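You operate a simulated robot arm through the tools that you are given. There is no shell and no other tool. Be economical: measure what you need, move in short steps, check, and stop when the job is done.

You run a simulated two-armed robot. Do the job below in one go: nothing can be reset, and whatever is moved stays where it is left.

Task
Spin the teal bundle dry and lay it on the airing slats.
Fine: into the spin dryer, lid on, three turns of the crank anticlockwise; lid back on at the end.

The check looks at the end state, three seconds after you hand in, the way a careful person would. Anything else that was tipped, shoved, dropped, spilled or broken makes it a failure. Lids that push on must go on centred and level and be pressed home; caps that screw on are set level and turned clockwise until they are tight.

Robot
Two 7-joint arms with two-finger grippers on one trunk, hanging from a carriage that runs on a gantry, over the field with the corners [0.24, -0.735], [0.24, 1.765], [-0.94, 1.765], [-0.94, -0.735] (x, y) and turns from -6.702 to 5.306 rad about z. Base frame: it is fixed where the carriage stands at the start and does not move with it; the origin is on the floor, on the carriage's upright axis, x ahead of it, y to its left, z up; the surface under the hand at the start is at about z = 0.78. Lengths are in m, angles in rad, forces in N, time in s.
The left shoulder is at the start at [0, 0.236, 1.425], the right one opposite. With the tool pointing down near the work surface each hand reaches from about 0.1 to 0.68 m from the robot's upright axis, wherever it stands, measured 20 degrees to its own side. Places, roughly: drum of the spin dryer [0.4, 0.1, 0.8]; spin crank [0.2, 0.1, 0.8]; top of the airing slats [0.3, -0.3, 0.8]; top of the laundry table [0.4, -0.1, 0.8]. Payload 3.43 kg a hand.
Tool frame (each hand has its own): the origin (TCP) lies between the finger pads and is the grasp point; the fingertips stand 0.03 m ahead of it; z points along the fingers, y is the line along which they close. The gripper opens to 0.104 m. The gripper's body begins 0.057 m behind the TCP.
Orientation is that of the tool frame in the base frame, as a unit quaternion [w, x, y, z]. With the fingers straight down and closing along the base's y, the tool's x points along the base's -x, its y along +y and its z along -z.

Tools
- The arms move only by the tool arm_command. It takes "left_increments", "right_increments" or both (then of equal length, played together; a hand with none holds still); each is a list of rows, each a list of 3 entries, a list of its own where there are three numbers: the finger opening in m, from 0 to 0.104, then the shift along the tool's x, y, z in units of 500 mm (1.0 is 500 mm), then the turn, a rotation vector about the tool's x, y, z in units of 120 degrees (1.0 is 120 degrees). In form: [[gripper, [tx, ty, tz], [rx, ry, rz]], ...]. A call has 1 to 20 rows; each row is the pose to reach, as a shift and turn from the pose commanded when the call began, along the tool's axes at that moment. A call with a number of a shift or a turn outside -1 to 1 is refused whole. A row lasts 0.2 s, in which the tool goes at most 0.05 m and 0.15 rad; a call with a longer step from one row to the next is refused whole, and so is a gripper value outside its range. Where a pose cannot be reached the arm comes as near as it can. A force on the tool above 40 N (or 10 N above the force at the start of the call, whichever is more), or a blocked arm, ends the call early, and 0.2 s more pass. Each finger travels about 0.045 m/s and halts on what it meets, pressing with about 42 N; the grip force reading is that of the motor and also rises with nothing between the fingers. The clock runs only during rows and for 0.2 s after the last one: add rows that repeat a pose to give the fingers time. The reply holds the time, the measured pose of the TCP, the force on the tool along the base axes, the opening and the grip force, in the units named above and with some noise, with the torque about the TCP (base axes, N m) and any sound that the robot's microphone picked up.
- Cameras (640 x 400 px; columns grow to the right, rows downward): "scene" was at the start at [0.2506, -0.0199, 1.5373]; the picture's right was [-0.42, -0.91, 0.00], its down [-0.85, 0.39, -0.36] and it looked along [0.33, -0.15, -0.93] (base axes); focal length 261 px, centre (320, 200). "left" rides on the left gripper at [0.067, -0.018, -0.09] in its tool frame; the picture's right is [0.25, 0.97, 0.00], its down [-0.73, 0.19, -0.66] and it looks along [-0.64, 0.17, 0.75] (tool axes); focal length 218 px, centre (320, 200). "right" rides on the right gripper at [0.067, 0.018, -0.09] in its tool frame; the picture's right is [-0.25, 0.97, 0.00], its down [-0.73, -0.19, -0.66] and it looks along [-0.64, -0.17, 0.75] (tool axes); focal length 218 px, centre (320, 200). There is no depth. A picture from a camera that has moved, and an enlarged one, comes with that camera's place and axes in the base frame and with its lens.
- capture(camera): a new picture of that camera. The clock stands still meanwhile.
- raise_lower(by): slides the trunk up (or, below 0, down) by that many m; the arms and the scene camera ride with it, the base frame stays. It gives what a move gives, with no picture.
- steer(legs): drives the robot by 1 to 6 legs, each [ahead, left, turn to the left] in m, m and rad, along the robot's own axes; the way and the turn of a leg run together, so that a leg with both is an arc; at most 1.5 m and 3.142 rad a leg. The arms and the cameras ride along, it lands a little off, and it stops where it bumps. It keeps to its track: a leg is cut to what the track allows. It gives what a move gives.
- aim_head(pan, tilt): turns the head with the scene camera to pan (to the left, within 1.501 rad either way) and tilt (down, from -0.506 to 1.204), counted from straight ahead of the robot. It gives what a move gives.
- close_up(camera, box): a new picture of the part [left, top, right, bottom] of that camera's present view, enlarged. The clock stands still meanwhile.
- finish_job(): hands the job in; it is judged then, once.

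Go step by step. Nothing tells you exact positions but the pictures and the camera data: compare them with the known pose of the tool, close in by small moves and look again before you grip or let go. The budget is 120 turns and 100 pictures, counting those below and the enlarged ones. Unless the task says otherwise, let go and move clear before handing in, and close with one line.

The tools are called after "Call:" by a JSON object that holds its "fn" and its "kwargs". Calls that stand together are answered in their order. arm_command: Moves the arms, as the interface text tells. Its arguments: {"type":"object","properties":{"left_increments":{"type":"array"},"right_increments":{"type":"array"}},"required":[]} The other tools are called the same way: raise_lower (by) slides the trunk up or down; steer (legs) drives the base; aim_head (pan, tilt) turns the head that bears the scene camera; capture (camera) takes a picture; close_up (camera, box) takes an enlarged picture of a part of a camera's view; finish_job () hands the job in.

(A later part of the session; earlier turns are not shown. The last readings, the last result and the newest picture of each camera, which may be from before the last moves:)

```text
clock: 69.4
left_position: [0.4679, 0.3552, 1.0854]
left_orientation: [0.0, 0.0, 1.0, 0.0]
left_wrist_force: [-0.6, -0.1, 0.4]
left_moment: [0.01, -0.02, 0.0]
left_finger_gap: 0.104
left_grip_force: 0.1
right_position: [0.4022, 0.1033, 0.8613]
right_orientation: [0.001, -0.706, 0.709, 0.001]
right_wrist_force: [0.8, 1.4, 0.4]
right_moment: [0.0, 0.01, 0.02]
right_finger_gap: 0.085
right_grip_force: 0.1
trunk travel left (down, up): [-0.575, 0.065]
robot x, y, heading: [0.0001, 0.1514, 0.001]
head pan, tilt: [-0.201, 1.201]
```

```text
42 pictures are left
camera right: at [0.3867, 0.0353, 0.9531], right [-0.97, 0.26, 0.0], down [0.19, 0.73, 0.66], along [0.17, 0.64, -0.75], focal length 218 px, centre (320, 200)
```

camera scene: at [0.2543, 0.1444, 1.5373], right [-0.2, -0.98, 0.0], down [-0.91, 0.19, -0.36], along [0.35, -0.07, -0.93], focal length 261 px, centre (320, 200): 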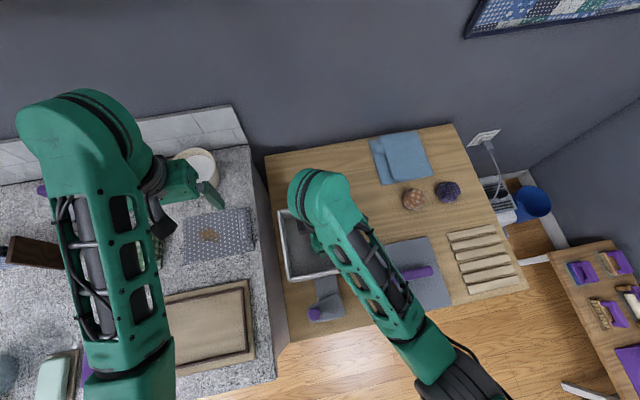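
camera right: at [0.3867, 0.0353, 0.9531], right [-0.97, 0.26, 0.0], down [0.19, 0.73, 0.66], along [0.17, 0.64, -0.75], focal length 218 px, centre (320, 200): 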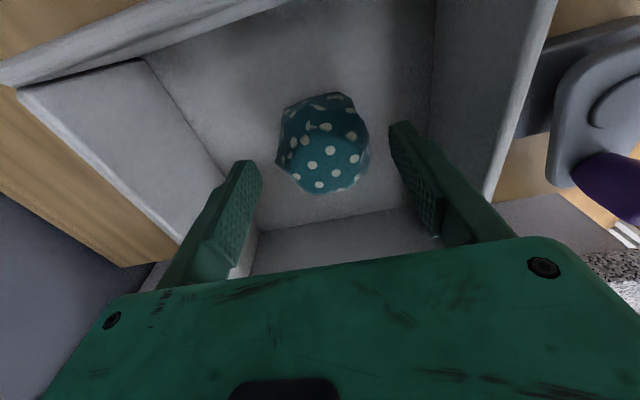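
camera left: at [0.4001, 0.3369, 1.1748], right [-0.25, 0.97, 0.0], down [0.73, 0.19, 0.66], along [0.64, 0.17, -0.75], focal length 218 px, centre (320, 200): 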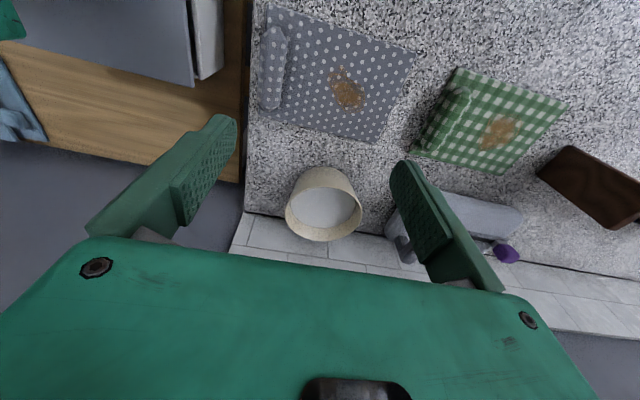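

It's centred. I'll go down and grip.

Call:
{"fn": "arm_command", "kwargs": {"right_increments": [[0.085, [0, -0.002, 0.03], [0, 0, 0]], [0.085, [0, -0.002, 0.06], [0, 0, 0]], [0.085, [0, -0.002, 0.074], [0, 0, 0]], [0.05, [0, -0.002, 0.074], [0, 0, 0]], [0.03, [0, -0.002, 0.074], [0, 0, 0]], [0.03, [0, -0.002, 0.074], [0, 0, 0]], [0.03, [0, -0.002, 0.074], [0, 0, 0]]]}}

Call:
{"fn": "arm_command", "kwargs": {"right_increments": [[0.03, [0, 0, -0.06], [0, 0, 0]], [0.03, [0, 0, -0.14], [0, 0, 0]], [0.03, [0, 0, -0.22], [0, 0, 0]], [0.03, [0, 0, -0.3], [0, 0, 0]], [0.03, [0, 0, -0.36], [0, 0, 0]], [0.03, [0, 0, -0.36], [0, 0, 0]]]}}

Call:
{"fn": "capture", "kwargs": {"camera": "right"}}

```text
clock: 71.0
left_position: [0.4677, 0.354, 1.0863]
left_orientation: [0.0, 0.0, 1.0, 0.0]
left_wrist_force: [0.7, 0.3, 0.2]
left_moment: [0.0, 0.0, -0.02]
left_finger_gap: 0.104
left_grip_force: 0.2
right_position: [0.404, 0.1029, 0.8257]
right_orientation: [0.0, -0.706, 0.708, 0.0]
right_wrist_force: [-0.2, 0.0, 0.8]
right_moment: [-0.01, -0.02, 0.0]
right_finger_gap: 0.0596
right_grip_force: 42.0
trunk travel left (down, up): [-0.575, 0.065]
robot x, y, heading: [0.0019, 0.1546, 0.001]
head pan, tilt: [-0.201, 1.201]
```

```text
clock: 72.4
left_position: [0.467, 0.3548, 1.0862]
left_orientation: [0.0, 0.0, 1.0, 0.0]
left_wrist_force: [-0.1, 0.1, 0.1]
left_moment: [-0.03, 0.02, 0.02]
left_finger_gap: 0.1037
left_grip_force: 0.1
right_position: [0.4036, 0.1037, 1.0055]
right_orientation: [0.0, -0.706, 0.708, 0.0]
right_wrist_force: [0.6, -0.4, -1.2]
right_moment: [-0.02, 0.0, -0.01]
right_finger_gap: 0.0596
right_grip_force: 41.8
trunk travel left (down, up): [-0.575, 0.065]
robot x, y, heading: [-0.0032, 0.1526, -0.002]
head pan, tilt: [-0.201, 1.201]
```

```text
41 pictures are left
camera right: at [0.3871, 0.0363, 1.0974], right [-0.97, 0.25, 0.0], down [0.19, 0.73, 0.66], along [0.17, 0.64, -0.75], focal length 218 px, centre (320, 200)
```

right: 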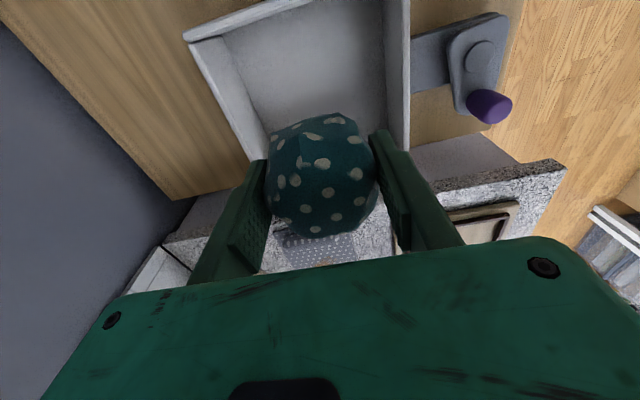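

The bundle is held and out of the drum. The slats are centred near (0.274, -0.327), so I'll carry it there, high.

Call:
{"fn": "arm_command", "kwargs": {"right_increments": [[0.03, [0.086, 0.026, 0], [0, 0, 0]], [0.03, [0.172, 0.052, 0], [0, 0, 0]], [0.03, [0.258, 0.077, 0], [0, 0, 0]], [0.03, [0.344, 0.103, 0], [0, 0, 0]], [0.03, [0.43, 0.129, 0], [0, 0, 0]], [0.03, [0.515, 0.154, 0], [0, 0, 0]], [0.03, [0.6, 0.18, 0], [0, 0, 0]], [0.03, [0.686, 0.206, 0], [0, 0, 0]], [0.03, [0.772, 0.231, 0], [0, 0, 0]], [0.03, [0.857, 0.257, 0], [0, 0, 0]], [0.03, [0.857, 0.257, 0.04], [0, 0, 0]], [0.03, [0.857, 0.257, 0.04], [0, 0, 0]]]}}

Call:
{"fn": "capture", "kwargs": {"camera": "right"}}

Call:
{"fn": "capture", "kwargs": {"camera": "scene"}}

```text
clock: 75.0
left_position: [0.4682, 0.3543, 1.0852]
left_orientation: [0.0, 0.0, 1.0, 0.0]
left_wrist_force: [-0.1, -0.7, -0.3]
left_moment: [-0.01, 0.0, 0.01]
left_finger_gap: 0.1041
left_grip_force: 0.3
right_position: [0.2756, -0.3243, 0.9874]
right_orientation: [0.0, -0.707, 0.708, 0.0]
right_wrist_force: [0.3, -0.2, -2.1]
right_moment: [-0.02, 0.01, 0.01]
right_finger_gap: 0.0595
right_grip_force: 42.2
trunk travel left (down, up): [-0.575, 0.065]
robot x, y, heading: [-0.0006, 0.1537, -0.002]
head pan, tilt: [-0.201, 1.201]
```

```text
40 pictures are left
camera right: at [0.2581, -0.3925, 1.0786], right [-0.97, 0.25, 0.0], down [0.19, 0.73, 0.66], along [0.17, 0.64, -0.75], focal length 218 px, centre (320, 200)
```

right: 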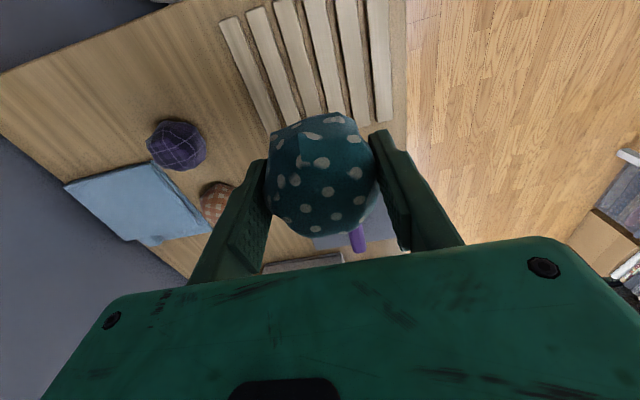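

```text
39 pictures are left
camera scene: at [0.2543, 0.1445, 1.5373], right [-0.2, -0.98, 0.0], down [-0.91, 0.19, -0.36], along [0.35, -0.07, -0.93], focal length 261 px, centre (320, 200)
```

scene: 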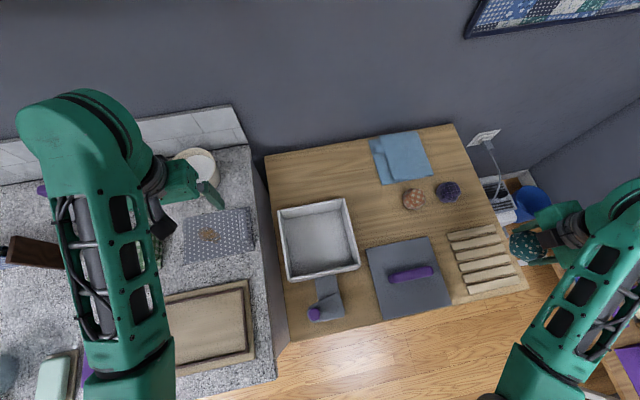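

The bundle hangs right over the middle of the slats. I'll lower it most of the way.

Call:
{"fn": "arm_command", "kwargs": {"right_increments": [[0.03, [0.01, 0, 0.09], [0, 0, 0]], [0.03, [0.01, 0, 0.18], [0, 0, 0]], [0.03, [0.01, 0, 0.25], [0, 0, 0]], [0.03, [0.01, 0, 0.265], [0, 0, 0]], [0.03, [0.01, 0, 0.265], [0, 0, 0]]]}}

Call:
{"fn": "capture", "kwargs": {"camera": "right"}}

Call:
{"fn": "close_up", "kwargs": {"camera": "scene", "box": [420, 200, 580, 300]}}

```text
clock: 76.2
left_position: [0.4673, 0.3532, 1.0857]
left_orientation: [0.0, 0.0, 1.0, 0.0]
left_wrist_force: [-0.1, 0.5, 0.0]
left_moment: [0.0, 0.02, 0.03]
left_finger_gap: 0.1041
left_grip_force: 0.0
right_position: [0.2744, -0.3294, 0.854]
right_orientation: [0.001, -0.707, 0.708, 0.0]
right_wrist_force: [1.0, -0.1, -1.4]
right_moment: [-0.03, 0.04, 0.02]
right_finger_gap: 0.0594
right_grip_force: 41.9
trunk travel left (down, up): [-0.575, 0.065]
robot x, y, heading: [-0.002, 0.1507, 0.0]
head pan, tilt: [-0.201, 1.201]
```

```text
38 pictures are left
camera right: at [0.2567, -0.3969, 0.9452], right [-0.97, 0.26, 0.0], down [0.19, 0.73, 0.66], along [0.17, 0.64, -0.75], focal length 218 px, centre (320, 200)
```

right: 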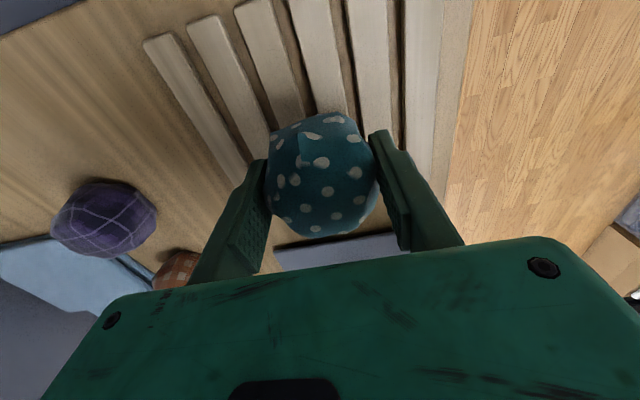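

```text
4.00 times, centred on (500, 250) of scene
camera zoom: at [0.2543, 0.1444, 1.5373], right [-0.2, -0.98, 0.0], down [-0.91, 0.19, -0.36], along [0.35, -0.07, -0.93], focal length 1044 px, centre (-400, 0)
```

zoom: 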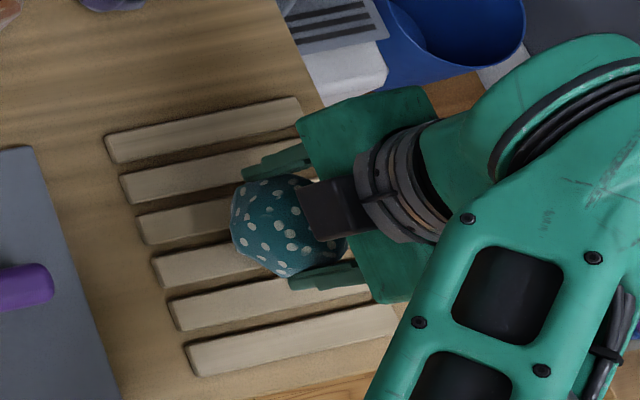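

It's over the slats and about 1–2 cm up. I'll lower in 3 mm steps until it touches.

Call:
{"fn": "arm_command", "kwargs": {"right_increments": [[0.03, [0, 0, 0.006], [0, 0, 0]], [0.03, [0, 0, 0.012], [0, 0, 0]], [0.03, [0, 0, 0.018], [0, 0, 0]], [0.03, [0, 0, 0.024], [0, 0, 0]], [0.03, [0, 0, 0.024], [0, 0, 0]]]}}

Call:
{"fn": "close_up", "kwargs": {"camera": "scene", "box": [460, 220, 540, 290]}}

```text
clock: 77.4
left_position: [0.4673, 0.3549, 1.0853]
left_orientation: [0.0, 0.0, 1.0, 0.0]
left_wrist_force: [1.2, 0.0, -1.0]
left_moment: [-0.01, 0.03, 0.0]
left_finger_gap: 0.1042
left_grip_force: 0.0
right_position: [0.2734, -0.329, 0.8412]
right_orientation: [0.0, -0.706, 0.708, 0.0]
right_wrist_force: [0.3, -0.2, -1.5]
right_moment: [0.02, 0.02, 0.0]
right_finger_gap: 0.0592
right_grip_force: 42.0
trunk travel left (down, up): [-0.575, 0.065]
robot x, y, heading: [-0.0012, 0.1506, 0.002]
head pan, tilt: [-0.201, 1.201]
```

```text
5.71 times, centred on (500, 255) of scene
camera zoom: at [0.2543, 0.1444, 1.5373], right [-0.2, -0.98, 0.0], down [-0.91, 0.19, -0.36], along [0.35, -0.07, -0.93], focal length 1491 px, centre (-709, -114)
```

zoom: 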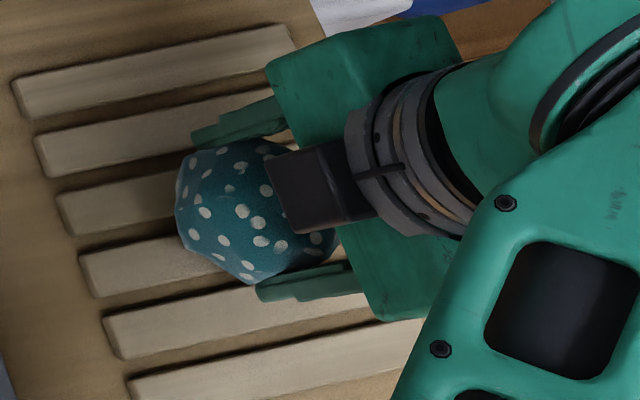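

No contact yet. I'll continue down in the same way.

Call:
{"fn": "arm_command", "kwargs": {"right_increments": [[0.03, [0, 0, 0.006], [0, 0, 0]], [0.03, [0, 0, 0.012], [0, 0, 0]], [0.03, [0, 0, 0.016], [0, 0, 0]], [0.03, [0, 0, 0.016], [0, 0, 0]]]}}

```text
clock: 78.4
left_position: [0.4672, 0.3545, 1.0859]
left_orientation: [0.0, -0.001, 1.0, -0.001]
left_wrist_force: [-0.9, 0.4, -0.4]
left_moment: [-0.01, 0.01, -0.03]
left_finger_gap: 0.1038
left_grip_force: 0.0
right_position: [0.2745, -0.3282, 0.8332]
right_orientation: [0.0, -0.707, 0.708, 0.001]
right_wrist_force: [-0.1, -0.3, 0.2]
right_moment: [0.0, -0.01, 0.0]
right_finger_gap: 0.0593
right_grip_force: 42.6
trunk travel left (down, up): [-0.575, 0.065]
robot x, y, heading: [0.0027, 0.1547, -0.003]
head pan, tilt: [-0.201, 1.201]
```

The weight has gone off the hand, so the bundle is resting. I'll open slowly and rise.

Call:
{"fn": "arm_command", "kwargs": {"right_increments": [[0.065, [0, 0, 0], [0, 0, 0]], [0.075, [0, 0, 0], [0, 0, 0]], [0.085, [0, 0, 0], [0, 0, 0]], [0.085, [0, 0, 0], [0, 0, 0]], [0.085, [0, 0, -0.03], [0, 0, 0]], [0.085, [0, 0, -0.1], [0, 0, 0]], [0.085, [0, 0, -0.18], [0, 0, 0]], [0.085, [0, 0, -0.26], [0, 0, 0]], [0.085, [0, 0, -0.34], [0, 0, 0]], [0.085, [0, 0, -0.34], [0, 0, 0]]]}}

Call:
{"fn": "capture", "kwargs": {"camera": "right"}}

```text
clock: 80.6
left_position: [0.468, 0.354, 1.0862]
left_orientation: [0.0, 0.0, 1.0, 0.0]
left_wrist_force: [0.2, 0.0, 0.3]
left_moment: [0.01, -0.02, -0.02]
left_finger_gap: 0.1039
left_grip_force: 0.2
right_position: [0.2755, -0.3297, 1.0031]
right_orientation: [0.0, -0.707, 0.707, 0.0]
right_wrist_force: [-0.6, -0.2, -0.4]
right_moment: [0.01, -0.02, 0.0]
right_finger_gap: 0.0847
right_grip_force: 0.0
trunk travel left (down, up): [-0.575, 0.065]
robot x, y, heading: [0.0014, 0.1547, 0.005]
head pan, tilt: [-0.201, 1.201]
```

```text
35 pictures are left
camera right: at [0.2589, -0.3979, 1.0939], right [-0.97, 0.25, 0.0], down [0.19, 0.73, 0.66], along [0.17, 0.64, -0.75], focal length 218 px, centre (320, 200)
```

right: 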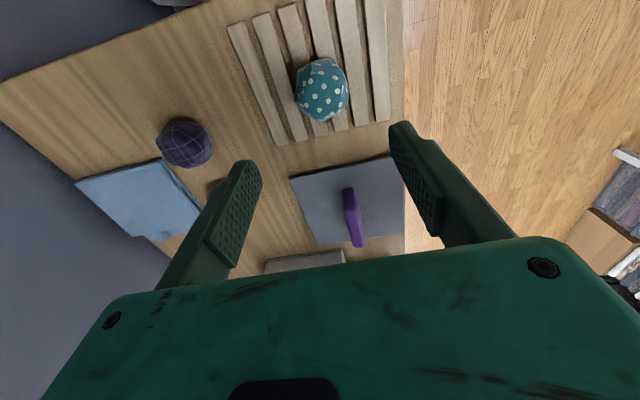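

The bundle sits well on the slats. Now back to the lid.

Call:
{"fn": "arm_command", "kwargs": {"right_increments": [[0.085, [-0.09, 0.002, 0], [0, 0, 0]], [0.08, [-0.18, 0.004, 0], [0, 0, 0]], [0.07, [-0.27, 0.006, 0], [0, 0, 0]], [0.06, [-0.36, 0.008, 0], [0, 0, 0]], [0.06, [-0.446, 0.008, 0], [0, 0, 0]], [0.06, [-0.446, 0.008, 0.09], [0, 0, 0]], [0.06, [-0.446, 0.008, 0.18], [0, 0, 0]], [0.06, [-0.446, 0.008, 0.26], [0, 0, 0]], [0.06, [-0.446, 0.008, 0.294], [0, 0, 0]], [0.06, [-0.446, 0.008, 0.294], [0, 0, 0]]]}}

Call:
{"fn": "capture", "kwargs": {"camera": "right"}}

```text
clock: 82.8
left_position: [0.4674, 0.3546, 1.0852]
left_orientation: [0.0, 0.0, 1.0, -0.001]
left_wrist_force: [0.0, -0.3, -1.1]
left_moment: [-0.02, 0.0, -0.01]
left_finger_gap: 0.1038
left_grip_force: 0.1
right_position: [0.2714, -0.1061, 0.8563]
right_orientation: [0.0, -0.707, 0.708, 0.0]
right_wrist_force: [-0.3, 0.2, -0.2]
right_moment: [0.02, -0.01, 0.0]
right_finger_gap: 0.0599
right_grip_force: 0.0
trunk travel left (down, up): [-0.575, 0.065]
robot x, y, heading: [-0.0023, 0.1485, -0.005]
head pan, tilt: [-0.201, 1.201]
```

```text
34 pictures are left
camera right: at [0.2539, -0.1742, 0.9481], right [-0.97, 0.26, 0.0], down [0.19, 0.73, 0.66], along [0.17, 0.64, -0.75], focal length 218 px, centre (320, 200)
```

right: 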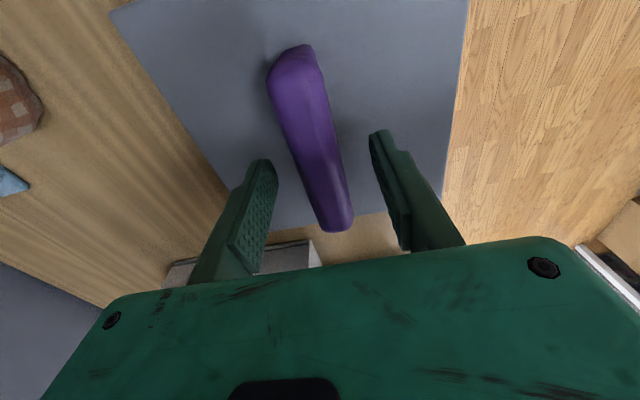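

The fingers straddle the bar again. I'll grip and lift.

Call:
{"fn": "arm_command", "kwargs": {"right_increments": [[0.06, [0, 0, 0.03], [0, 0, 0]], [0.06, [0, 0, 0.064], [0, 0, 0]], [0.06, [0, 0, 0.064], [0, 0, 0]], [0.03, [0, 0, 0.064], [0, 0, 0]], [0.01, [0, 0, 0.064], [0, 0, 0]], [0.01, [0, 0, 0.064], [0, 0, 0]], [0.01, [0, 0, 0.064], [0, 0, 0]], [0.01, [0, 0, 0.02], [0, 0, 0]], [0.01, [0, 0, -0.06], [0, 0, 0]], [0.01, [0, 0, -0.14], [0, 0, 0]], [0.01, [0, 0, -0.22], [0, 0, 0]], [0.01, [0, 0, -0.29], [0, 0, 0]], [0.01, [0, 0, -0.29], [0, 0, 0]]]}}

```text
clock: 85.6
left_position: [0.4681, 0.3552, 1.0857]
left_orientation: [0.0, 0.0, 1.0, 0.001]
left_wrist_force: [0.2, -0.5, -0.3]
left_moment: [-0.01, 0.02, 0.01]
left_finger_gap: 0.1037
left_grip_force: 0.1
right_position: [0.2709, -0.1053, 1.0003]
right_orientation: [-0.001, -0.706, 0.708, 0.0]
right_wrist_force: [-0.1, 0.5, -2.1]
right_moment: [0.02, -0.01, -0.01]
right_finger_gap: 0.025
right_grip_force: 42.6
trunk travel left (down, up): [-0.575, 0.065]
robot x, y, heading: [0.0018, 0.1518, 0.001]
head pan, tilt: [-0.201, 1.201]
```

The lid is up. I'll carry it over the drum, aiming 3 mm more to the right than last time, and hover just above the rim.

Call:
{"fn": "arm_command", "kwargs": {"right_increments": [[0.01, [-0.074, -0.047, 0], [0, 0, 0]], [0.01, [-0.148, -0.094, 0], [0, 0, 0]], [0.01, [-0.222, -0.141, 0], [0, 0, 0]], [0.01, [-0.296, -0.188, 0], [0, 0, 0]], [0.01, [-0.37, -0.235, 0], [0, 0, 0]], [0.01, [-0.4424, -0.2832, 0], [0, 0, 0]], [0.01, [-0.4424, -0.2832, 0.08], [0, 0, 0]], [0.01, [-0.4424, -0.2832, 0.15], [0, 0, 0]], [0.01, [-0.4424, -0.2832, 0.15], [0, 0, 0]]]}}

Call:
{"fn": "close_up", "kwargs": {"camera": "scene", "box": [250, 190, 378, 290]}}

Call:
{"fn": "close_up", "kwargs": {"camera": "left", "box": [100, 0, 260, 100]}}

```text
clock: 87.6
left_position: [0.4674, 0.3544, 1.0858]
left_orientation: [-0.001, 0.0, 1.0, 0.001]
left_wrist_force: [0.1, 0.1, 0.6]
left_moment: [-0.05, 0.02, -0.01]
left_finger_gap: 0.1039
left_grip_force: 0.0
right_position: [0.4131, 0.1173, 0.9234]
right_orientation: [0.001, -0.707, 0.707, 0.001]
right_wrist_force: [-0.6, 0.3, -1.6]
right_moment: [0.01, -0.04, 0.01]
right_finger_gap: 0.0252
right_grip_force: 42.2
trunk travel left (down, up): [-0.575, 0.065]
robot x, y, heading: [-0.0013, 0.1563, -0.001]
head pan, tilt: [-0.201, 1.201]
```

```text
4.00 times, centred on (314, 240) of scene
camera zoom: at [0.2543, 0.1444, 1.5373], right [-0.2, -0.98, 0.0], down [-0.91, 0.19, -0.36], along [0.35, -0.07, -0.93], focal length 1044 px, centre (344, 40)
```

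zoom: 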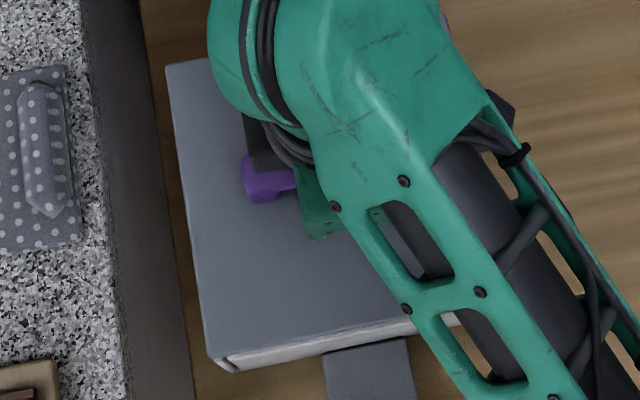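

```text
4.00 times, centred on (180, 50) of left
camera zoom: at [0.3999, 0.3367, 1.1749], right [-0.25, 0.97, 0.0], down [0.73, 0.19, 0.66], along [0.64, 0.17, -0.75], focal length 873 px, centre (880, 800)
```

zoom: 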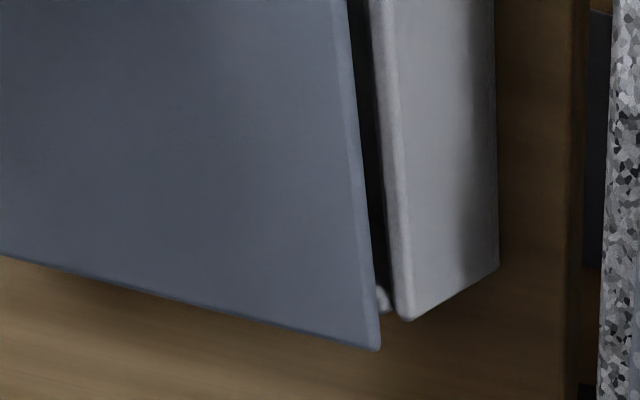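

The lid centre now agrees with the drum centre to within a millimetre. I'll lower in small steps.

Call:
{"fn": "arm_command", "kwargs": {"right_increments": [[0.01, [0, 0, 0.01], [0, 0, 0]], [0.01, [0, 0, 0.02], [0, 0, 0]], [0.01, [0, 0, 0.03], [0, 0, 0]], [0.01, [0, 0, 0.038], [0, 0, 0]], [0.01, [0, 0, 0.043], [0, 0, 0]], [0.01, [0, 0, 0.046], [0, 0, 0]], [0.01, [0, 0, 0.046], [0, 0, 0]]]}}

Call:
{"fn": "close_up", "kwargs": {"camera": "left", "box": [100, 0, 260, 100]}}

```text
clock: 89.2
left_position: [0.4684, 0.3551, 1.0857]
left_orientation: [0.0, 0.0, 1.0, -0.001]
left_wrist_force: [0.3, 0.4, -0.9]
left_moment: [-0.01, -0.03, -0.01]
left_finger_gap: 0.1039
left_grip_force: 0.0
right_position: [0.4119, 0.1151, 0.9025]
right_orientation: [0.0, -0.706, 0.708, 0.0]
right_wrist_force: [0.6, 0.2, -1.8]
right_moment: [-0.01, -0.02, 0.04]
right_finger_gap: 0.0252
right_grip_force: 42.0
trunk travel left (down, up): [-0.575, 0.065]
robot x, y, heading: [-0.0013, 0.153, 0.0]
head pan, tilt: [-0.201, 1.201]
```

```text
4.00 times, centred on (180, 50) of left
camera zoom: at [0.3999, 0.3367, 1.1748], right [-0.25, 0.97, 0.0], down [0.73, 0.19, 0.66], along [0.64, 0.17, -0.75], focal length 873 px, centre (880, 800)
```

zoom: 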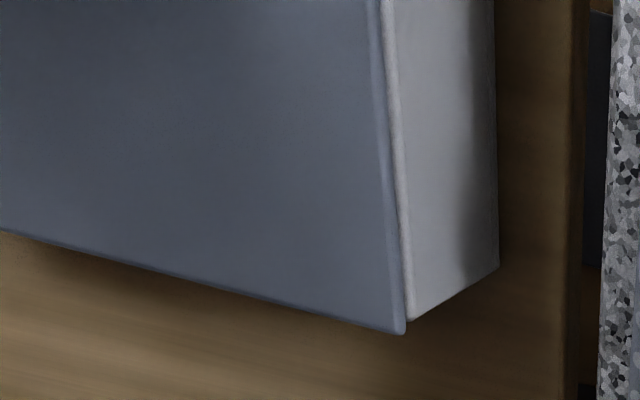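

Still free, with the edges aligned. I'll go on in 1.5 mm steps until it seats.

Call:
{"fn": "arm_command", "kwargs": {"right_increments": [[0.01, [0, 0, 0.003], [0, 0, 0]], [0.01, [0, 0, 0.006], [0, 0, 0]], [0.01, [0, 0, 0.009], [0, 0, 0]], [0.01, [0, 0, 0.009], [0, 0, 0]]]}}

Call:
{"fn": "close_up", "kwargs": {"camera": "left", "box": [100, 0, 260, 100]}}

```text
clock: 90.2
left_position: [0.466, 0.3542, 1.0847]
left_orientation: [0.0, 0.002, 1.0, 0.0]
left_wrist_force: [0.7, -0.1, 0.2]
left_moment: [0.03, 0.03, 0.01]
left_finger_gap: 0.1038
left_grip_force: 0.2
right_position: [0.4125, 0.1158, 0.901]
right_orientation: [0.004, -0.706, 0.708, 0.001]
right_wrist_force: [-9.7, -3.7, 11.2]
right_moment: [-1.05, 0.34, 0.09]
right_finger_gap: 0.0253
right_grip_force: 41.8
trunk travel left (down, up): [-0.575, 0.065]
robot x, y, heading: [0.001, 0.1492, -0.002]
head pan, tilt: [-0.201, 1.201]
stopped in row 4 (right hand): the force on the tool passed its limit at 41 N (the readings are from after the stop); the commanded pose is now the measured one
```

```text
4.00 times, centred on (180, 50) of left
camera zoom: at [0.3989, 0.336, 1.1742], right [-0.25, 0.97, 0.0], down [0.73, 0.19, 0.66], along [0.64, 0.17, -0.75], focal length 873 px, centre (880, 800)
```

zoom: 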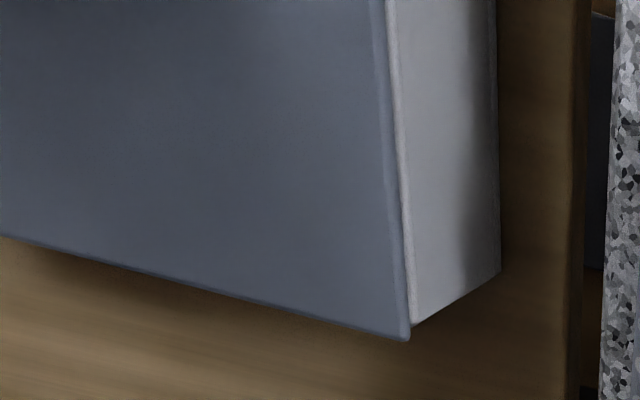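

It met the rim at z≈0.901 with 41 N. As before I'll release, close the fingers above the bar, then look before pressing.

Call:
{"fn": "arm_command", "kwargs": {"right_increments": [[0.03, [0, 0, 0], [0, 0, 0]], [0.05, [0, 0, 0], [0, 0, 0]], [0.06, [0, 0, 0], [0, 0, 0]], [0.06, [0, 0, -0.04], [0, 0, 0]], [0.06, [0, 0, -0.12], [0, 0, 0]], [0.06, [0.08, 0, -0.2], [0, 0, 0]], [0.04, [0.16, 0, -0.2], [0, 0, 0]], [0.02, [0.25, 0, -0.2], [0, 0, 0]], [0.0, [0.34, 0, -0.2], [0, 0, 0]], [0.0, [0.42, 0, -0.2], [0, 0, 0]], [0.0, [0.5, 0, -0.2], [0, 0, 0]], [0.0, [0.5, 0, -0.2], [0, 0, 0]]]}}

Call:
{"fn": "close_up", "kwargs": {"camera": "scene", "box": [260, 190, 388, 270]}}

Call:
{"fn": "close_up", "kwargs": {"camera": "scene", "box": [270, 230, 398, 310]}}

Call:
{"fn": "close_up", "kwargs": {"camera": "left", "box": [100, 0, 260, 100]}}

```text
refused: row 6 steps farther than a row can; nothing moved
```

```text
5.00 times, centred on (324, 230) of scene
camera zoom: at [0.2535, 0.144, 1.5368], right [-0.2, -0.98, 0.0], down [-0.91, 0.19, -0.36], along [0.35, -0.07, -0.93], focal length 1305 px, centre (300, 50)
```

zoom: 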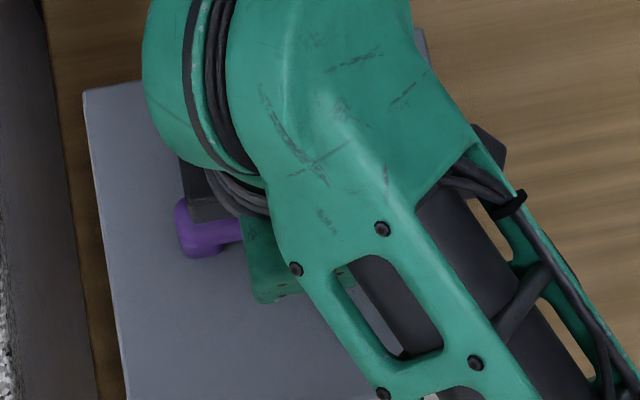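

```text
5.00 times, centred on (334, 270) of scene
camera zoom: at [0.2535, 0.144, 1.5368], right [-0.2, -0.98, 0.0], down [-0.91, 0.19, -0.36], along [0.35, -0.07, -0.93], focal length 1305 px, centre (250, -150)
```

zoom: 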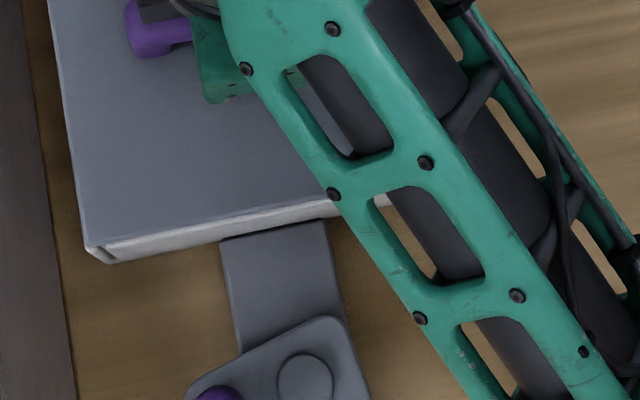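

```text
4.00 times, centred on (180, 50) of left
camera zoom: at [0.3989, 0.336, 1.1742], right [-0.25, 0.97, 0.0], down [0.73, 0.19, 0.66], along [0.64, 0.17, -0.75], focal length 873 px, centre (880, 800)
```

zoom: 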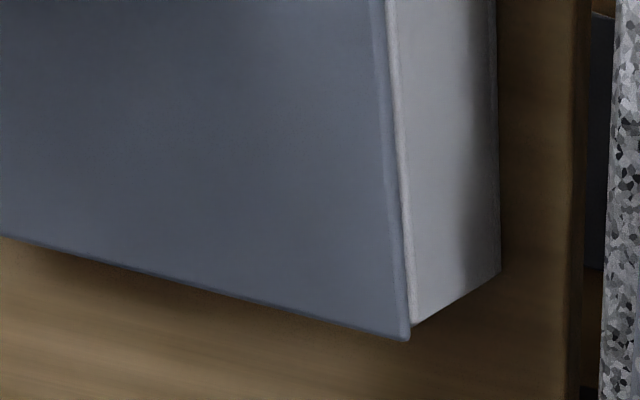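

One row was too long, so nothing moved. I'll repeat it with shorter steps.

Call:
{"fn": "arm_command", "kwargs": {"right_increments": [[0.03, [0, 0, 0], [0, 0, 0]], [0.05, [0, 0, 0], [0, 0, 0]], [0.06, [0, 0, 0], [0, 0, 0]], [0.06, [0, 0, -0.04], [0, 0, 0]], [0.06, [0, 0, -0.12], [0, 0, 0]], [0.06, [0.04, 0, -0.19], [0, 0, 0]], [0.04, [0.13, 0, -0.19], [0, 0, 0]], [0.02, [0.22, 0, -0.19], [0, 0, 0]], [0.0, [0.31, 0, -0.19], [0, 0, 0]], [0.0, [0.4, 0, -0.19], [0, 0, 0]], [0.0, [0.48, 0, -0.19], [0, 0, 0]], [0.0, [0.48, 0, -0.19], [0, 0, 0]]]}}

Call:
{"fn": "close_up", "kwargs": {"camera": "scene", "box": [260, 190, 388, 270]}}

Call:
{"fn": "close_up", "kwargs": {"camera": "scene", "box": [270, 250, 398, 330]}}

Call:
{"fn": "close_up", "kwargs": {"camera": "left", "box": [100, 0, 260, 100]}}

```text
clock: 92.8
left_position: [0.4671, 0.3542, 1.0868]
left_orientation: [0.0, 0.0, 1.0, 0.0]
left_wrist_force: [-0.2, -0.1, 0.2]
left_moment: [0.03, 0.0, -0.02]
left_finger_gap: 0.1041
left_grip_force: 0.2
right_position: [0.4129, -0.1246, 0.9981]
right_orientation: [0.004, -0.706, 0.708, 0.0]
right_wrist_force: [0.5, 0.5, -0.3]
right_moment: [0.02, 0.0, 0.02]
right_finger_gap: 0.0
right_grip_force: 35.4
trunk travel left (down, up): [-0.575, 0.065]
robot x, y, heading: [-0.0005, 0.1528, -0.002]
head pan, tilt: [-0.201, 1.201]
```

```text
5.00 times, centred on (324, 230) of scene
camera zoom: at [0.254, 0.1444, 1.5373], right [-0.2, -0.98, 0.0], down [-0.91, 0.19, -0.36], along [0.36, -0.07, -0.93], focal length 1305 px, centre (300, 50)
```

zoom: 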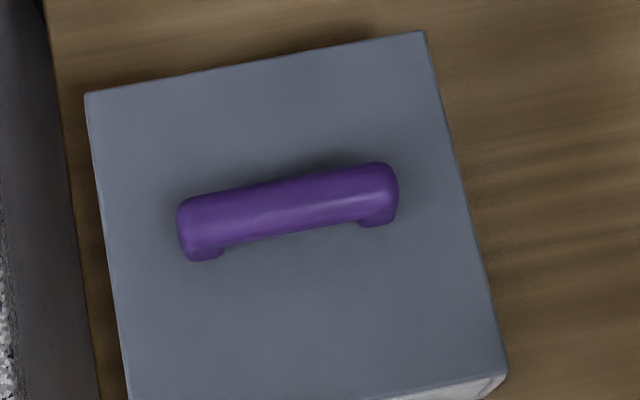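

```text
5.00 times, centred on (334, 290) of scene
camera zoom: at [0.254, 0.1444, 1.5373], right [-0.2, -0.98, 0.0], down [-0.91, 0.19, -0.36], along [0.36, -0.07, -0.93], focal length 1305 px, centre (250, -250)
```

zoom: 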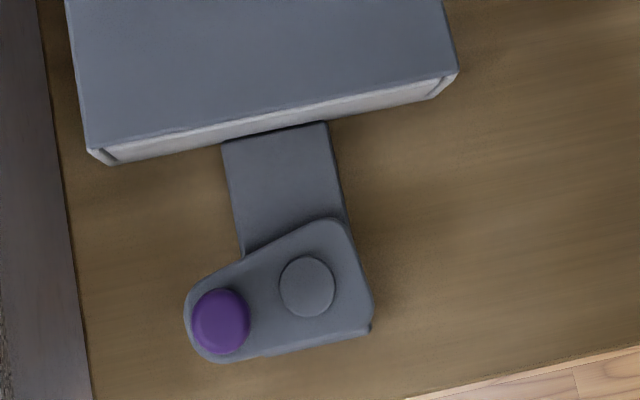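

```text
4.00 times, centred on (180, 50) of left
camera zoom: at [0.3998, 0.3366, 1.1749], right [-0.25, 0.97, 0.0], down [0.73, 0.19, 0.66], along [0.64, 0.17, -0.75], focal length 873 px, centre (880, 800)
```

zoom: 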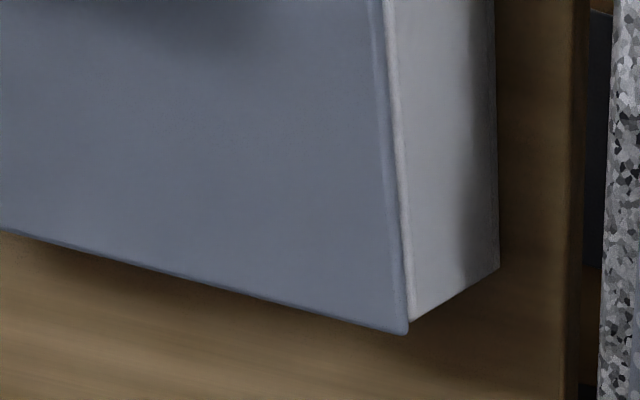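

The lid is now centred sideways, but its far edge seems about 2 mm high, so it needs pressing home. I'll bring the closed fingers over the middle of the bar and press.

Call:
{"fn": "arm_command", "kwargs": {"right_increments": [[0, [-0.09, 0.001, 0], [0, 0, 0]], [0, [-0.18, 0.002, 0], [-0.0027, 0.0027, 0]], [0, [-0.27, 0.003, 0], [-0.0027, 0.0027, 0]], [0, [-0.36, 0.004, 0], [-0.0027, 0.0027, 0]], [0, [-0.44, 0.004, 0], [-0.0027, 0.0027, 0]], [0, [-0.487, 0.004, 0.03], [-0.0027, 0.0027, 0]], [0, [-0.487, 0.004, 0.07], [-0.0027, 0.0027, 0]], [0, [-0.487, 0.004, 0.07], [-0.0027, 0.0027, 0]]]}}

Call:
{"fn": "arm_command", "kwargs": {"right_increments": [[0, [0, 0, 0.01], [0, 0, 0]], [0, [0, 0, 0.02], [0, 0, 0]], [0, [0, 0, 0.025], [0, 0, 0]], [0, [0, 0, 0.03], [0, 0, 0]], [0, [0, 0, 0.035], [0, 0, 0]], [0, [0, 0, 0.04], [0, 0, 0]], [0, [0, 0, 0.045], [0, 0, 0]], [0, [0, 0, 0.05], [0, 0, 0]], [0, [0, 0, 0.055], [0, 0, 0]]]}}

Call:
{"fn": "close_up", "kwargs": {"camera": "left", "box": [100, 0, 260, 100]}}

```text
clock: 94.7
left_position: [0.4675, 0.354, 1.0854]
left_orientation: [0.0, 0.0, 1.0, 0.001]
left_wrist_force: [0.0, 0.1, -0.3]
left_moment: [0.01, 0.02, 0.04]
left_finger_gap: 0.1041
left_grip_force: 0.1
right_position: [0.4098, 0.1181, 0.9625]
right_orientation: [0.0, -0.706, 0.709, 0.0]
right_wrist_force: [-0.3, -0.7, -0.4]
right_moment: [0.01, 0.01, -0.03]
right_finger_gap: 0.0
right_grip_force: 34.7
trunk travel left (down, up): [-0.575, 0.065]
robot x, y, heading: [0.0013, 0.1546, -0.001]
head pan, tilt: [-0.201, 1.201]
```

```text
clock: 96.2
left_position: [0.4671, 0.3533, 1.0858]
left_orientation: [0.0, 0.001, 1.0, 0.0]
left_wrist_force: [-0.3, -0.4, 0.5]
left_moment: [0.02, 0.01, -0.05]
left_finger_gap: 0.1043
left_grip_force: 0.0
right_position: [0.4131, 0.12, 0.9467]
right_orientation: [0.007, -0.705, 0.709, 0.0]
right_wrist_force: [-2.4, -1.2, 8.0]
right_moment: [-0.13, 0.1, -0.02]
right_finger_gap: 0.006
right_grip_force: 34.6
trunk travel left (down, up): [-0.575, 0.065]
robot x, y, heading: [-0.0015, 0.1532, -0.003]
head pan, tilt: [-0.201, 1.201]
stopped in row 7 (right hand): the force on the tool passed its limit at 44 N (the readings are from after the stop); the commanded pose is now the measured one
```

```text
4.00 times, centred on (180, 50) of left
camera zoom: at [0.3996, 0.3361, 1.1746], right [-0.25, 0.97, 0.0], down [0.73, 0.19, 0.66], along [0.64, 0.17, -0.75], focal length 873 px, centre (880, 800)
```

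zoom: 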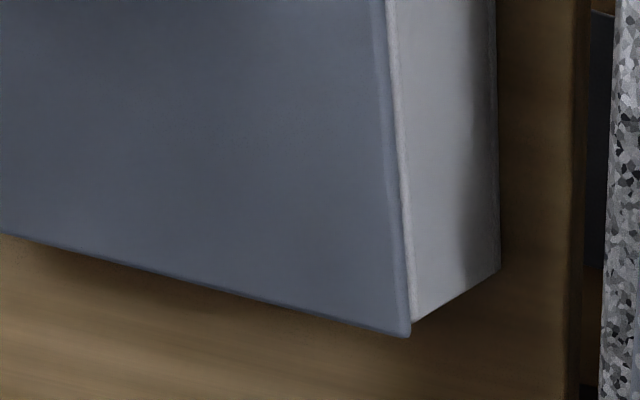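

The bar stopped at the same height as the first time (0.947). I'll rise, move the hand to the right and tilt it, to look at the lid edge from the side.

Call:
{"fn": "arm_command", "kwargs": {"right_increments": [[0, [0, 0, -0.04], [0, 0, 0]], [0.0, [0.04, 0, -0.1], [0, 0, 0]], [0.0, [0.12, 0, -0.1], [0, 0, 0]], [0.0, [0.2, 0, -0.1], [0, 0, 0]], [0.0, [0.28, 0, -0.1], [0, -0.06, 0]], [0.0, [0.36, 0, -0.08], [0, -0.12, 0]], [0.0, [0.42, 0, -0.04], [0, -0.18, 0]], [0.0, [0.44, 0, 0], [0, -0.24, 0]], [0.0, [0.44, 0, 0], [0, -0.3, 0]], [0.0, [0.44, 0, 0], [0, -0.3, 0]]]}}

Call:
{"fn": "capture", "kwargs": {"camera": "right"}}

Call:
{"fn": "close_up", "kwargs": {"camera": "scene", "box": [260, 190, 388, 270]}}

```text
clock: 98.4
left_position: [0.4673, 0.3542, 1.0851]
left_orientation: [-0.001, 0.001, 1.0, 0.0]
left_wrist_force: [-0.6, 0.3, 0.0]
left_moment: [0.02, 0.02, -0.01]
left_finger_gap: 0.1038
left_grip_force: 0.0
right_position: [0.4113, -0.1005, 0.9436]
right_orientation: [0.225, -0.671, 0.672, 0.218]
right_wrist_force: [0.1, 0.4, 0.3]
right_moment: [-0.02, -0.02, 0.01]
right_finger_gap: 0.0001
right_grip_force: 34.5
trunk travel left (down, up): [-0.575, 0.065]
robot x, y, heading: [0.0005, 0.1501, 0.003]
head pan, tilt: [-0.201, 1.201]
```

```text
22 pictures are left
camera right: at [0.3943, -0.2086, 0.9776], right [-0.97, 0.21, 0.14], down [0.18, 0.19, 0.96], along [0.17, 0.96, -0.23], focal length 218 px, centre (320, 200)
```

right: 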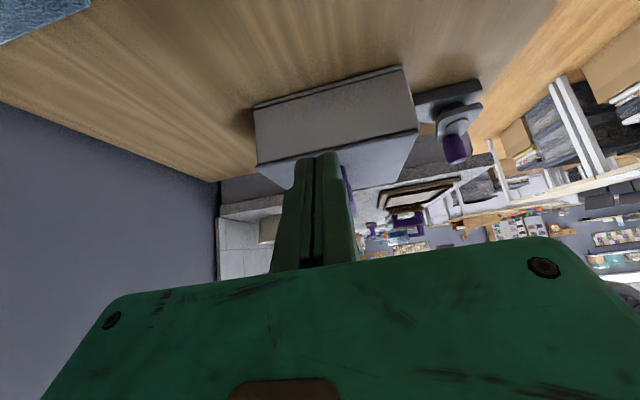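

```text
5.00 times, centred on (324, 230) of scene
camera zoom: at [0.2538, 0.1442, 1.5373], right [-0.2, -0.98, 0.0], down [-0.91, 0.19, -0.36], along [0.35, -0.07, -0.93], focal length 1305 px, centre (300, 50)
```

zoom: 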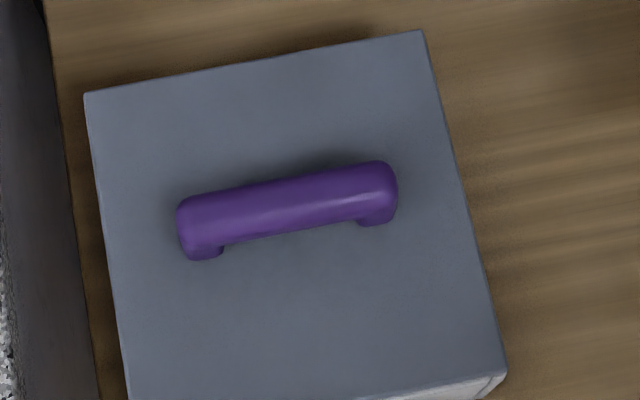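

I can see the drum side nearly level (upside down in the picture). I'll zoom in on the lid seam.

Call:
{"fn": "close_up", "kwargs": {"camera": "right", "box": [240, 110, 340, 172]}}

Call:
{"fn": "close_up", "kwargs": {"camera": "right", "box": [340, 100, 440, 162]}}

```text
6.40 times, centred on (290, 141) of right
camera zoom: at [0.3943, -0.2086, 0.9776], right [-0.97, 0.21, 0.14], down [0.18, 0.19, 0.96], along [0.17, 0.96, -0.23], focal length 1397 px, centre (512, 578)
```

zoom: 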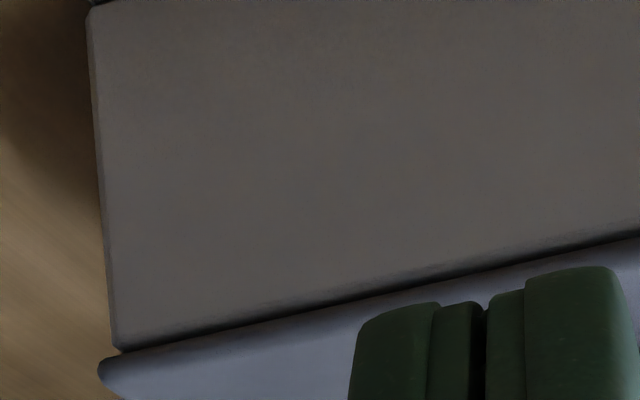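

```text
6.40 times, centred on (390, 131) of right
camera zoom: at [0.3943, -0.2086, 0.9776], right [-0.97, 0.21, 0.14], down [0.18, 0.19, 0.96], along [0.17, 0.96, -0.23], focal length 1397 px, centre (-128, 642)
```

zoom: 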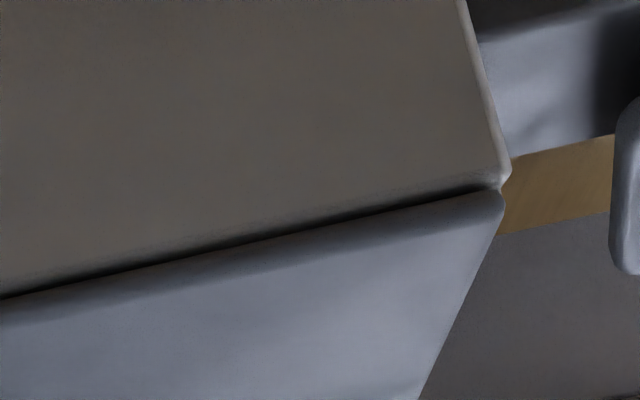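

The seam is level all along, but the lid sits about 3 mm too far forward (+x). I'll re-grip, lift it slightly, shift it back and reseat it; first I'll straighten the hand.

Call:
{"fn": "arm_command", "kwargs": {"right_increments": [[0.0, [0, 0, 0], [0, 0.06, 0]], [0.02, [0, 0, 0], [0, 0.12, 0]], [0.04, [0, 0, 0], [0, 0.18, 0]], [0.06, [0, 0, 0], [0, 0.24, 0]], [0.06, [0, 0, 0], [0, 0.3, 0]], [0.06, [0, 0, 0], [0, 0.3, 0]]]}}

```text
clock: 99.8
left_position: [0.4676, 0.3545, 1.0854]
left_orientation: [-0.001, 0.001, 1.0, 0.0]
left_wrist_force: [-0.3, -0.3, 0.3]
left_moment: [0.01, 0.01, -0.01]
left_finger_gap: 0.104
left_grip_force: 0.1
right_position: [0.4127, -0.1005, 0.9442]
right_orientation: [0.005, -0.705, 0.709, -0.002]
right_wrist_force: [0.9, -0.9, -0.2]
right_moment: [0.0, 0.0, -0.03]
right_finger_gap: 0.06
right_grip_force: 0.0
trunk travel left (down, up): [-0.575, 0.065]
robot x, y, heading: [0.0018, 0.1484, -0.002]
head pan, tilt: [-0.201, 1.201]
```

I'll go up and over to the bar, lower and grip it.

Call:
{"fn": "arm_command", "kwargs": {"right_increments": [[0.06, [0, 0, -0.08], [0, 0, 0]], [0.06, [-0.09, 0, -0.1], [-0.0048, 0.002, -0.0027]], [0.06, [-0.18, 0, -0.1], [-0.0048, 0.002, -0.0027]], [0.06, [-0.27, 0, -0.1], [-0.0048, 0.002, -0.0027]], [0.06, [-0.36, 0, -0.1], [-0.0048, 0.002, -0.0027]], [0.06, [-0.437, 0, -0.1], [-0.0048, 0.002, -0.0027]], [0.06, [-0.437, 0, -0.03], [-0.0048, 0.002, -0.0027]], [0.06, [-0.437, 0, 0.05], [-0.0048, 0.002, -0.0027]], [0.06, [-0.437, 0, 0.088], [-0.0048, 0.002, -0.0027]], [0.06, [-0.437, 0, 0.088], [-0.0048, 0.002, -0.0027]], [0.03, [-0.437, 0, 0.088], [-0.0048, 0.002, -0.0027]], [0.01, [-0.437, 0, 0.088], [-0.0048, 0.002, -0.0027]], [0.01, [-0.437, 0, 0.088], [-0.0048, 0.002, -0.0027]], [0.01, [-0.437, 0, 0.088], [-0.0048, 0.002, -0.0027]]]}}

```text
clock: 102.8
left_position: [0.4666, 0.3535, 1.0851]
left_orientation: [0.0, 0.0, 1.0, 0.0]
left_wrist_force: [0.7, -0.8, -0.7]
left_moment: [-0.01, 0.04, 0.02]
left_finger_gap: 0.1043
left_grip_force: 0.0
right_position: [0.4142, 0.119, 0.9005]
right_orientation: [0.0, 0.708, -0.706, -0.002]
right_wrist_force: [-4.1, 0.8, 0.9]
right_moment: [0.17, 0.11, -0.05]
right_finger_gap: 0.0257
right_grip_force: 42.3
trunk travel left (down, up): [-0.575, 0.065]
robot x, y, heading: [-0.001, 0.1497, -0.001]
head pan, tilt: [-0.201, 1.201]
```

Gripped. I'll lift 20 mm, shift 3 mm toward the robot, and come back down to just above the rim.

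Call:
{"fn": "arm_command", "kwargs": {"right_increments": [[0.01, [0, 0, -0.015], [0, 0, 0]], [0.01, [0, 0, -0.04], [0, 0, 0]], [0.01, [0, 0.006, -0.04], [0, 0, 0]], [0.01, [0, 0.006, -0.025], [0, 0, 0]], [0.01, [0, 0.006, -0.01], [0, 0, 0]], [0.01, [0, 0.006, -0.005], [0, 0, 0]], [0.01, [0, 0.006, -0.005], [0, 0, 0]]]}}

Call:
{"fn": "close_up", "kwargs": {"camera": "left", "box": [100, 0, 260, 100]}}

```text
clock: 104.4
left_position: [0.4672, 0.3532, 1.0854]
left_orientation: [0.0, 0.002, 1.0, -0.001]
left_wrist_force: [-0.5, -0.5, 0.4]
left_moment: [-0.01, -0.02, 0.0]
left_finger_gap: 0.1039
left_grip_force: 0.0
right_position: [0.4106, 0.1197, 0.9033]
right_orientation: [-0.001, 0.708, -0.707, -0.002]
right_wrist_force: [0.1, -0.1, -2.5]
right_moment: [-0.02, 0.0, 0.0]
right_finger_gap: 0.0253
right_grip_force: 41.3
trunk travel left (down, up): [-0.575, 0.065]
robot x, y, heading: [-0.001, 0.153, 0.0]
head pan, tilt: [-0.201, 1.201]
```

```text
4.00 times, centred on (180, 50) of left
camera zoom: at [0.3995, 0.3364, 1.1748], right [-0.25, 0.97, 0.0], down [0.73, 0.19, 0.66], along [0.64, 0.17, -0.75], focal length 873 px, centre (880, 800)
```

zoom: 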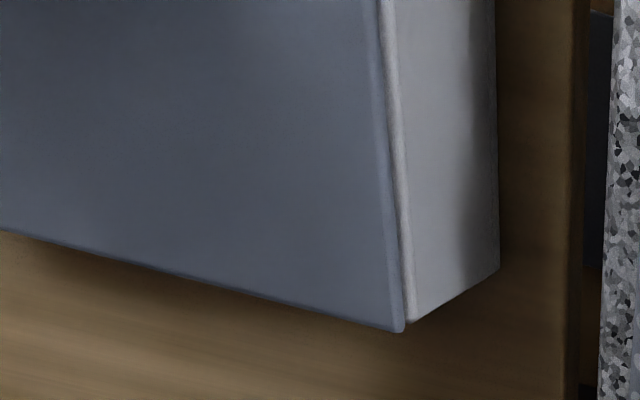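

It hangs free at 0.903. I'll lower in small steps again.

Call:
{"fn": "arm_command", "kwargs": {"right_increments": [[0.01, [0, 0, 0.003], [0, 0, 0]], [0.01, [0, 0, 0.006], [0, 0, 0]], [0.01, [0, 0, 0.009], [0, 0, 0]], [0.01, [0, 0, 0.012], [0, 0, 0]], [0.01, [0, 0, 0.015], [0, 0, 0]], [0.01, [0, 0, 0.018], [0, 0, 0]]]}}

Call:
{"fn": "close_up", "kwargs": {"camera": "left", "box": [100, 0, 260, 100]}}

```text
clock: 105.8
left_position: [0.4678, 0.3525, 1.0871]
left_orientation: [0.0, 0.0, 1.0, 0.0]
left_wrist_force: [-0.9, 0.1, 0.9]
left_moment: [0.03, 0.02, 0.02]
left_finger_gap: 0.1039
left_grip_force: 0.1
right_position: [0.4128, 0.1193, 0.8995]
right_orientation: [-0.004, 0.708, -0.706, -0.001]
right_wrist_force: [-10.7, -3.3, 36.9]
right_moment: [0.09, 0.08, -0.15]
right_finger_gap: 0.0258
right_grip_force: 41.9
trunk travel left (down, up): [-0.575, 0.065]
robot x, y, heading: [-0.0005, 0.1546, 0.002]
head pan, tilt: [-0.201, 1.201]
```

```text
4.00 times, centred on (180, 50) of left
camera zoom: at [0.3997, 0.3359, 1.1754], right [-0.25, 0.97, 0.0], down [0.73, 0.19, 0.66], along [0.64, 0.17, -0.75], focal length 873 px, centre (880, 800)
```

zoom: 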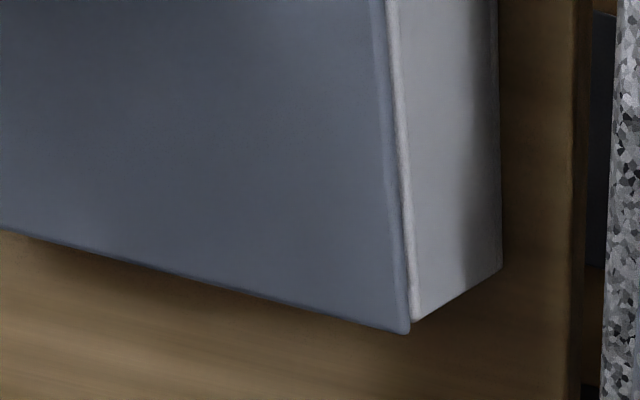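

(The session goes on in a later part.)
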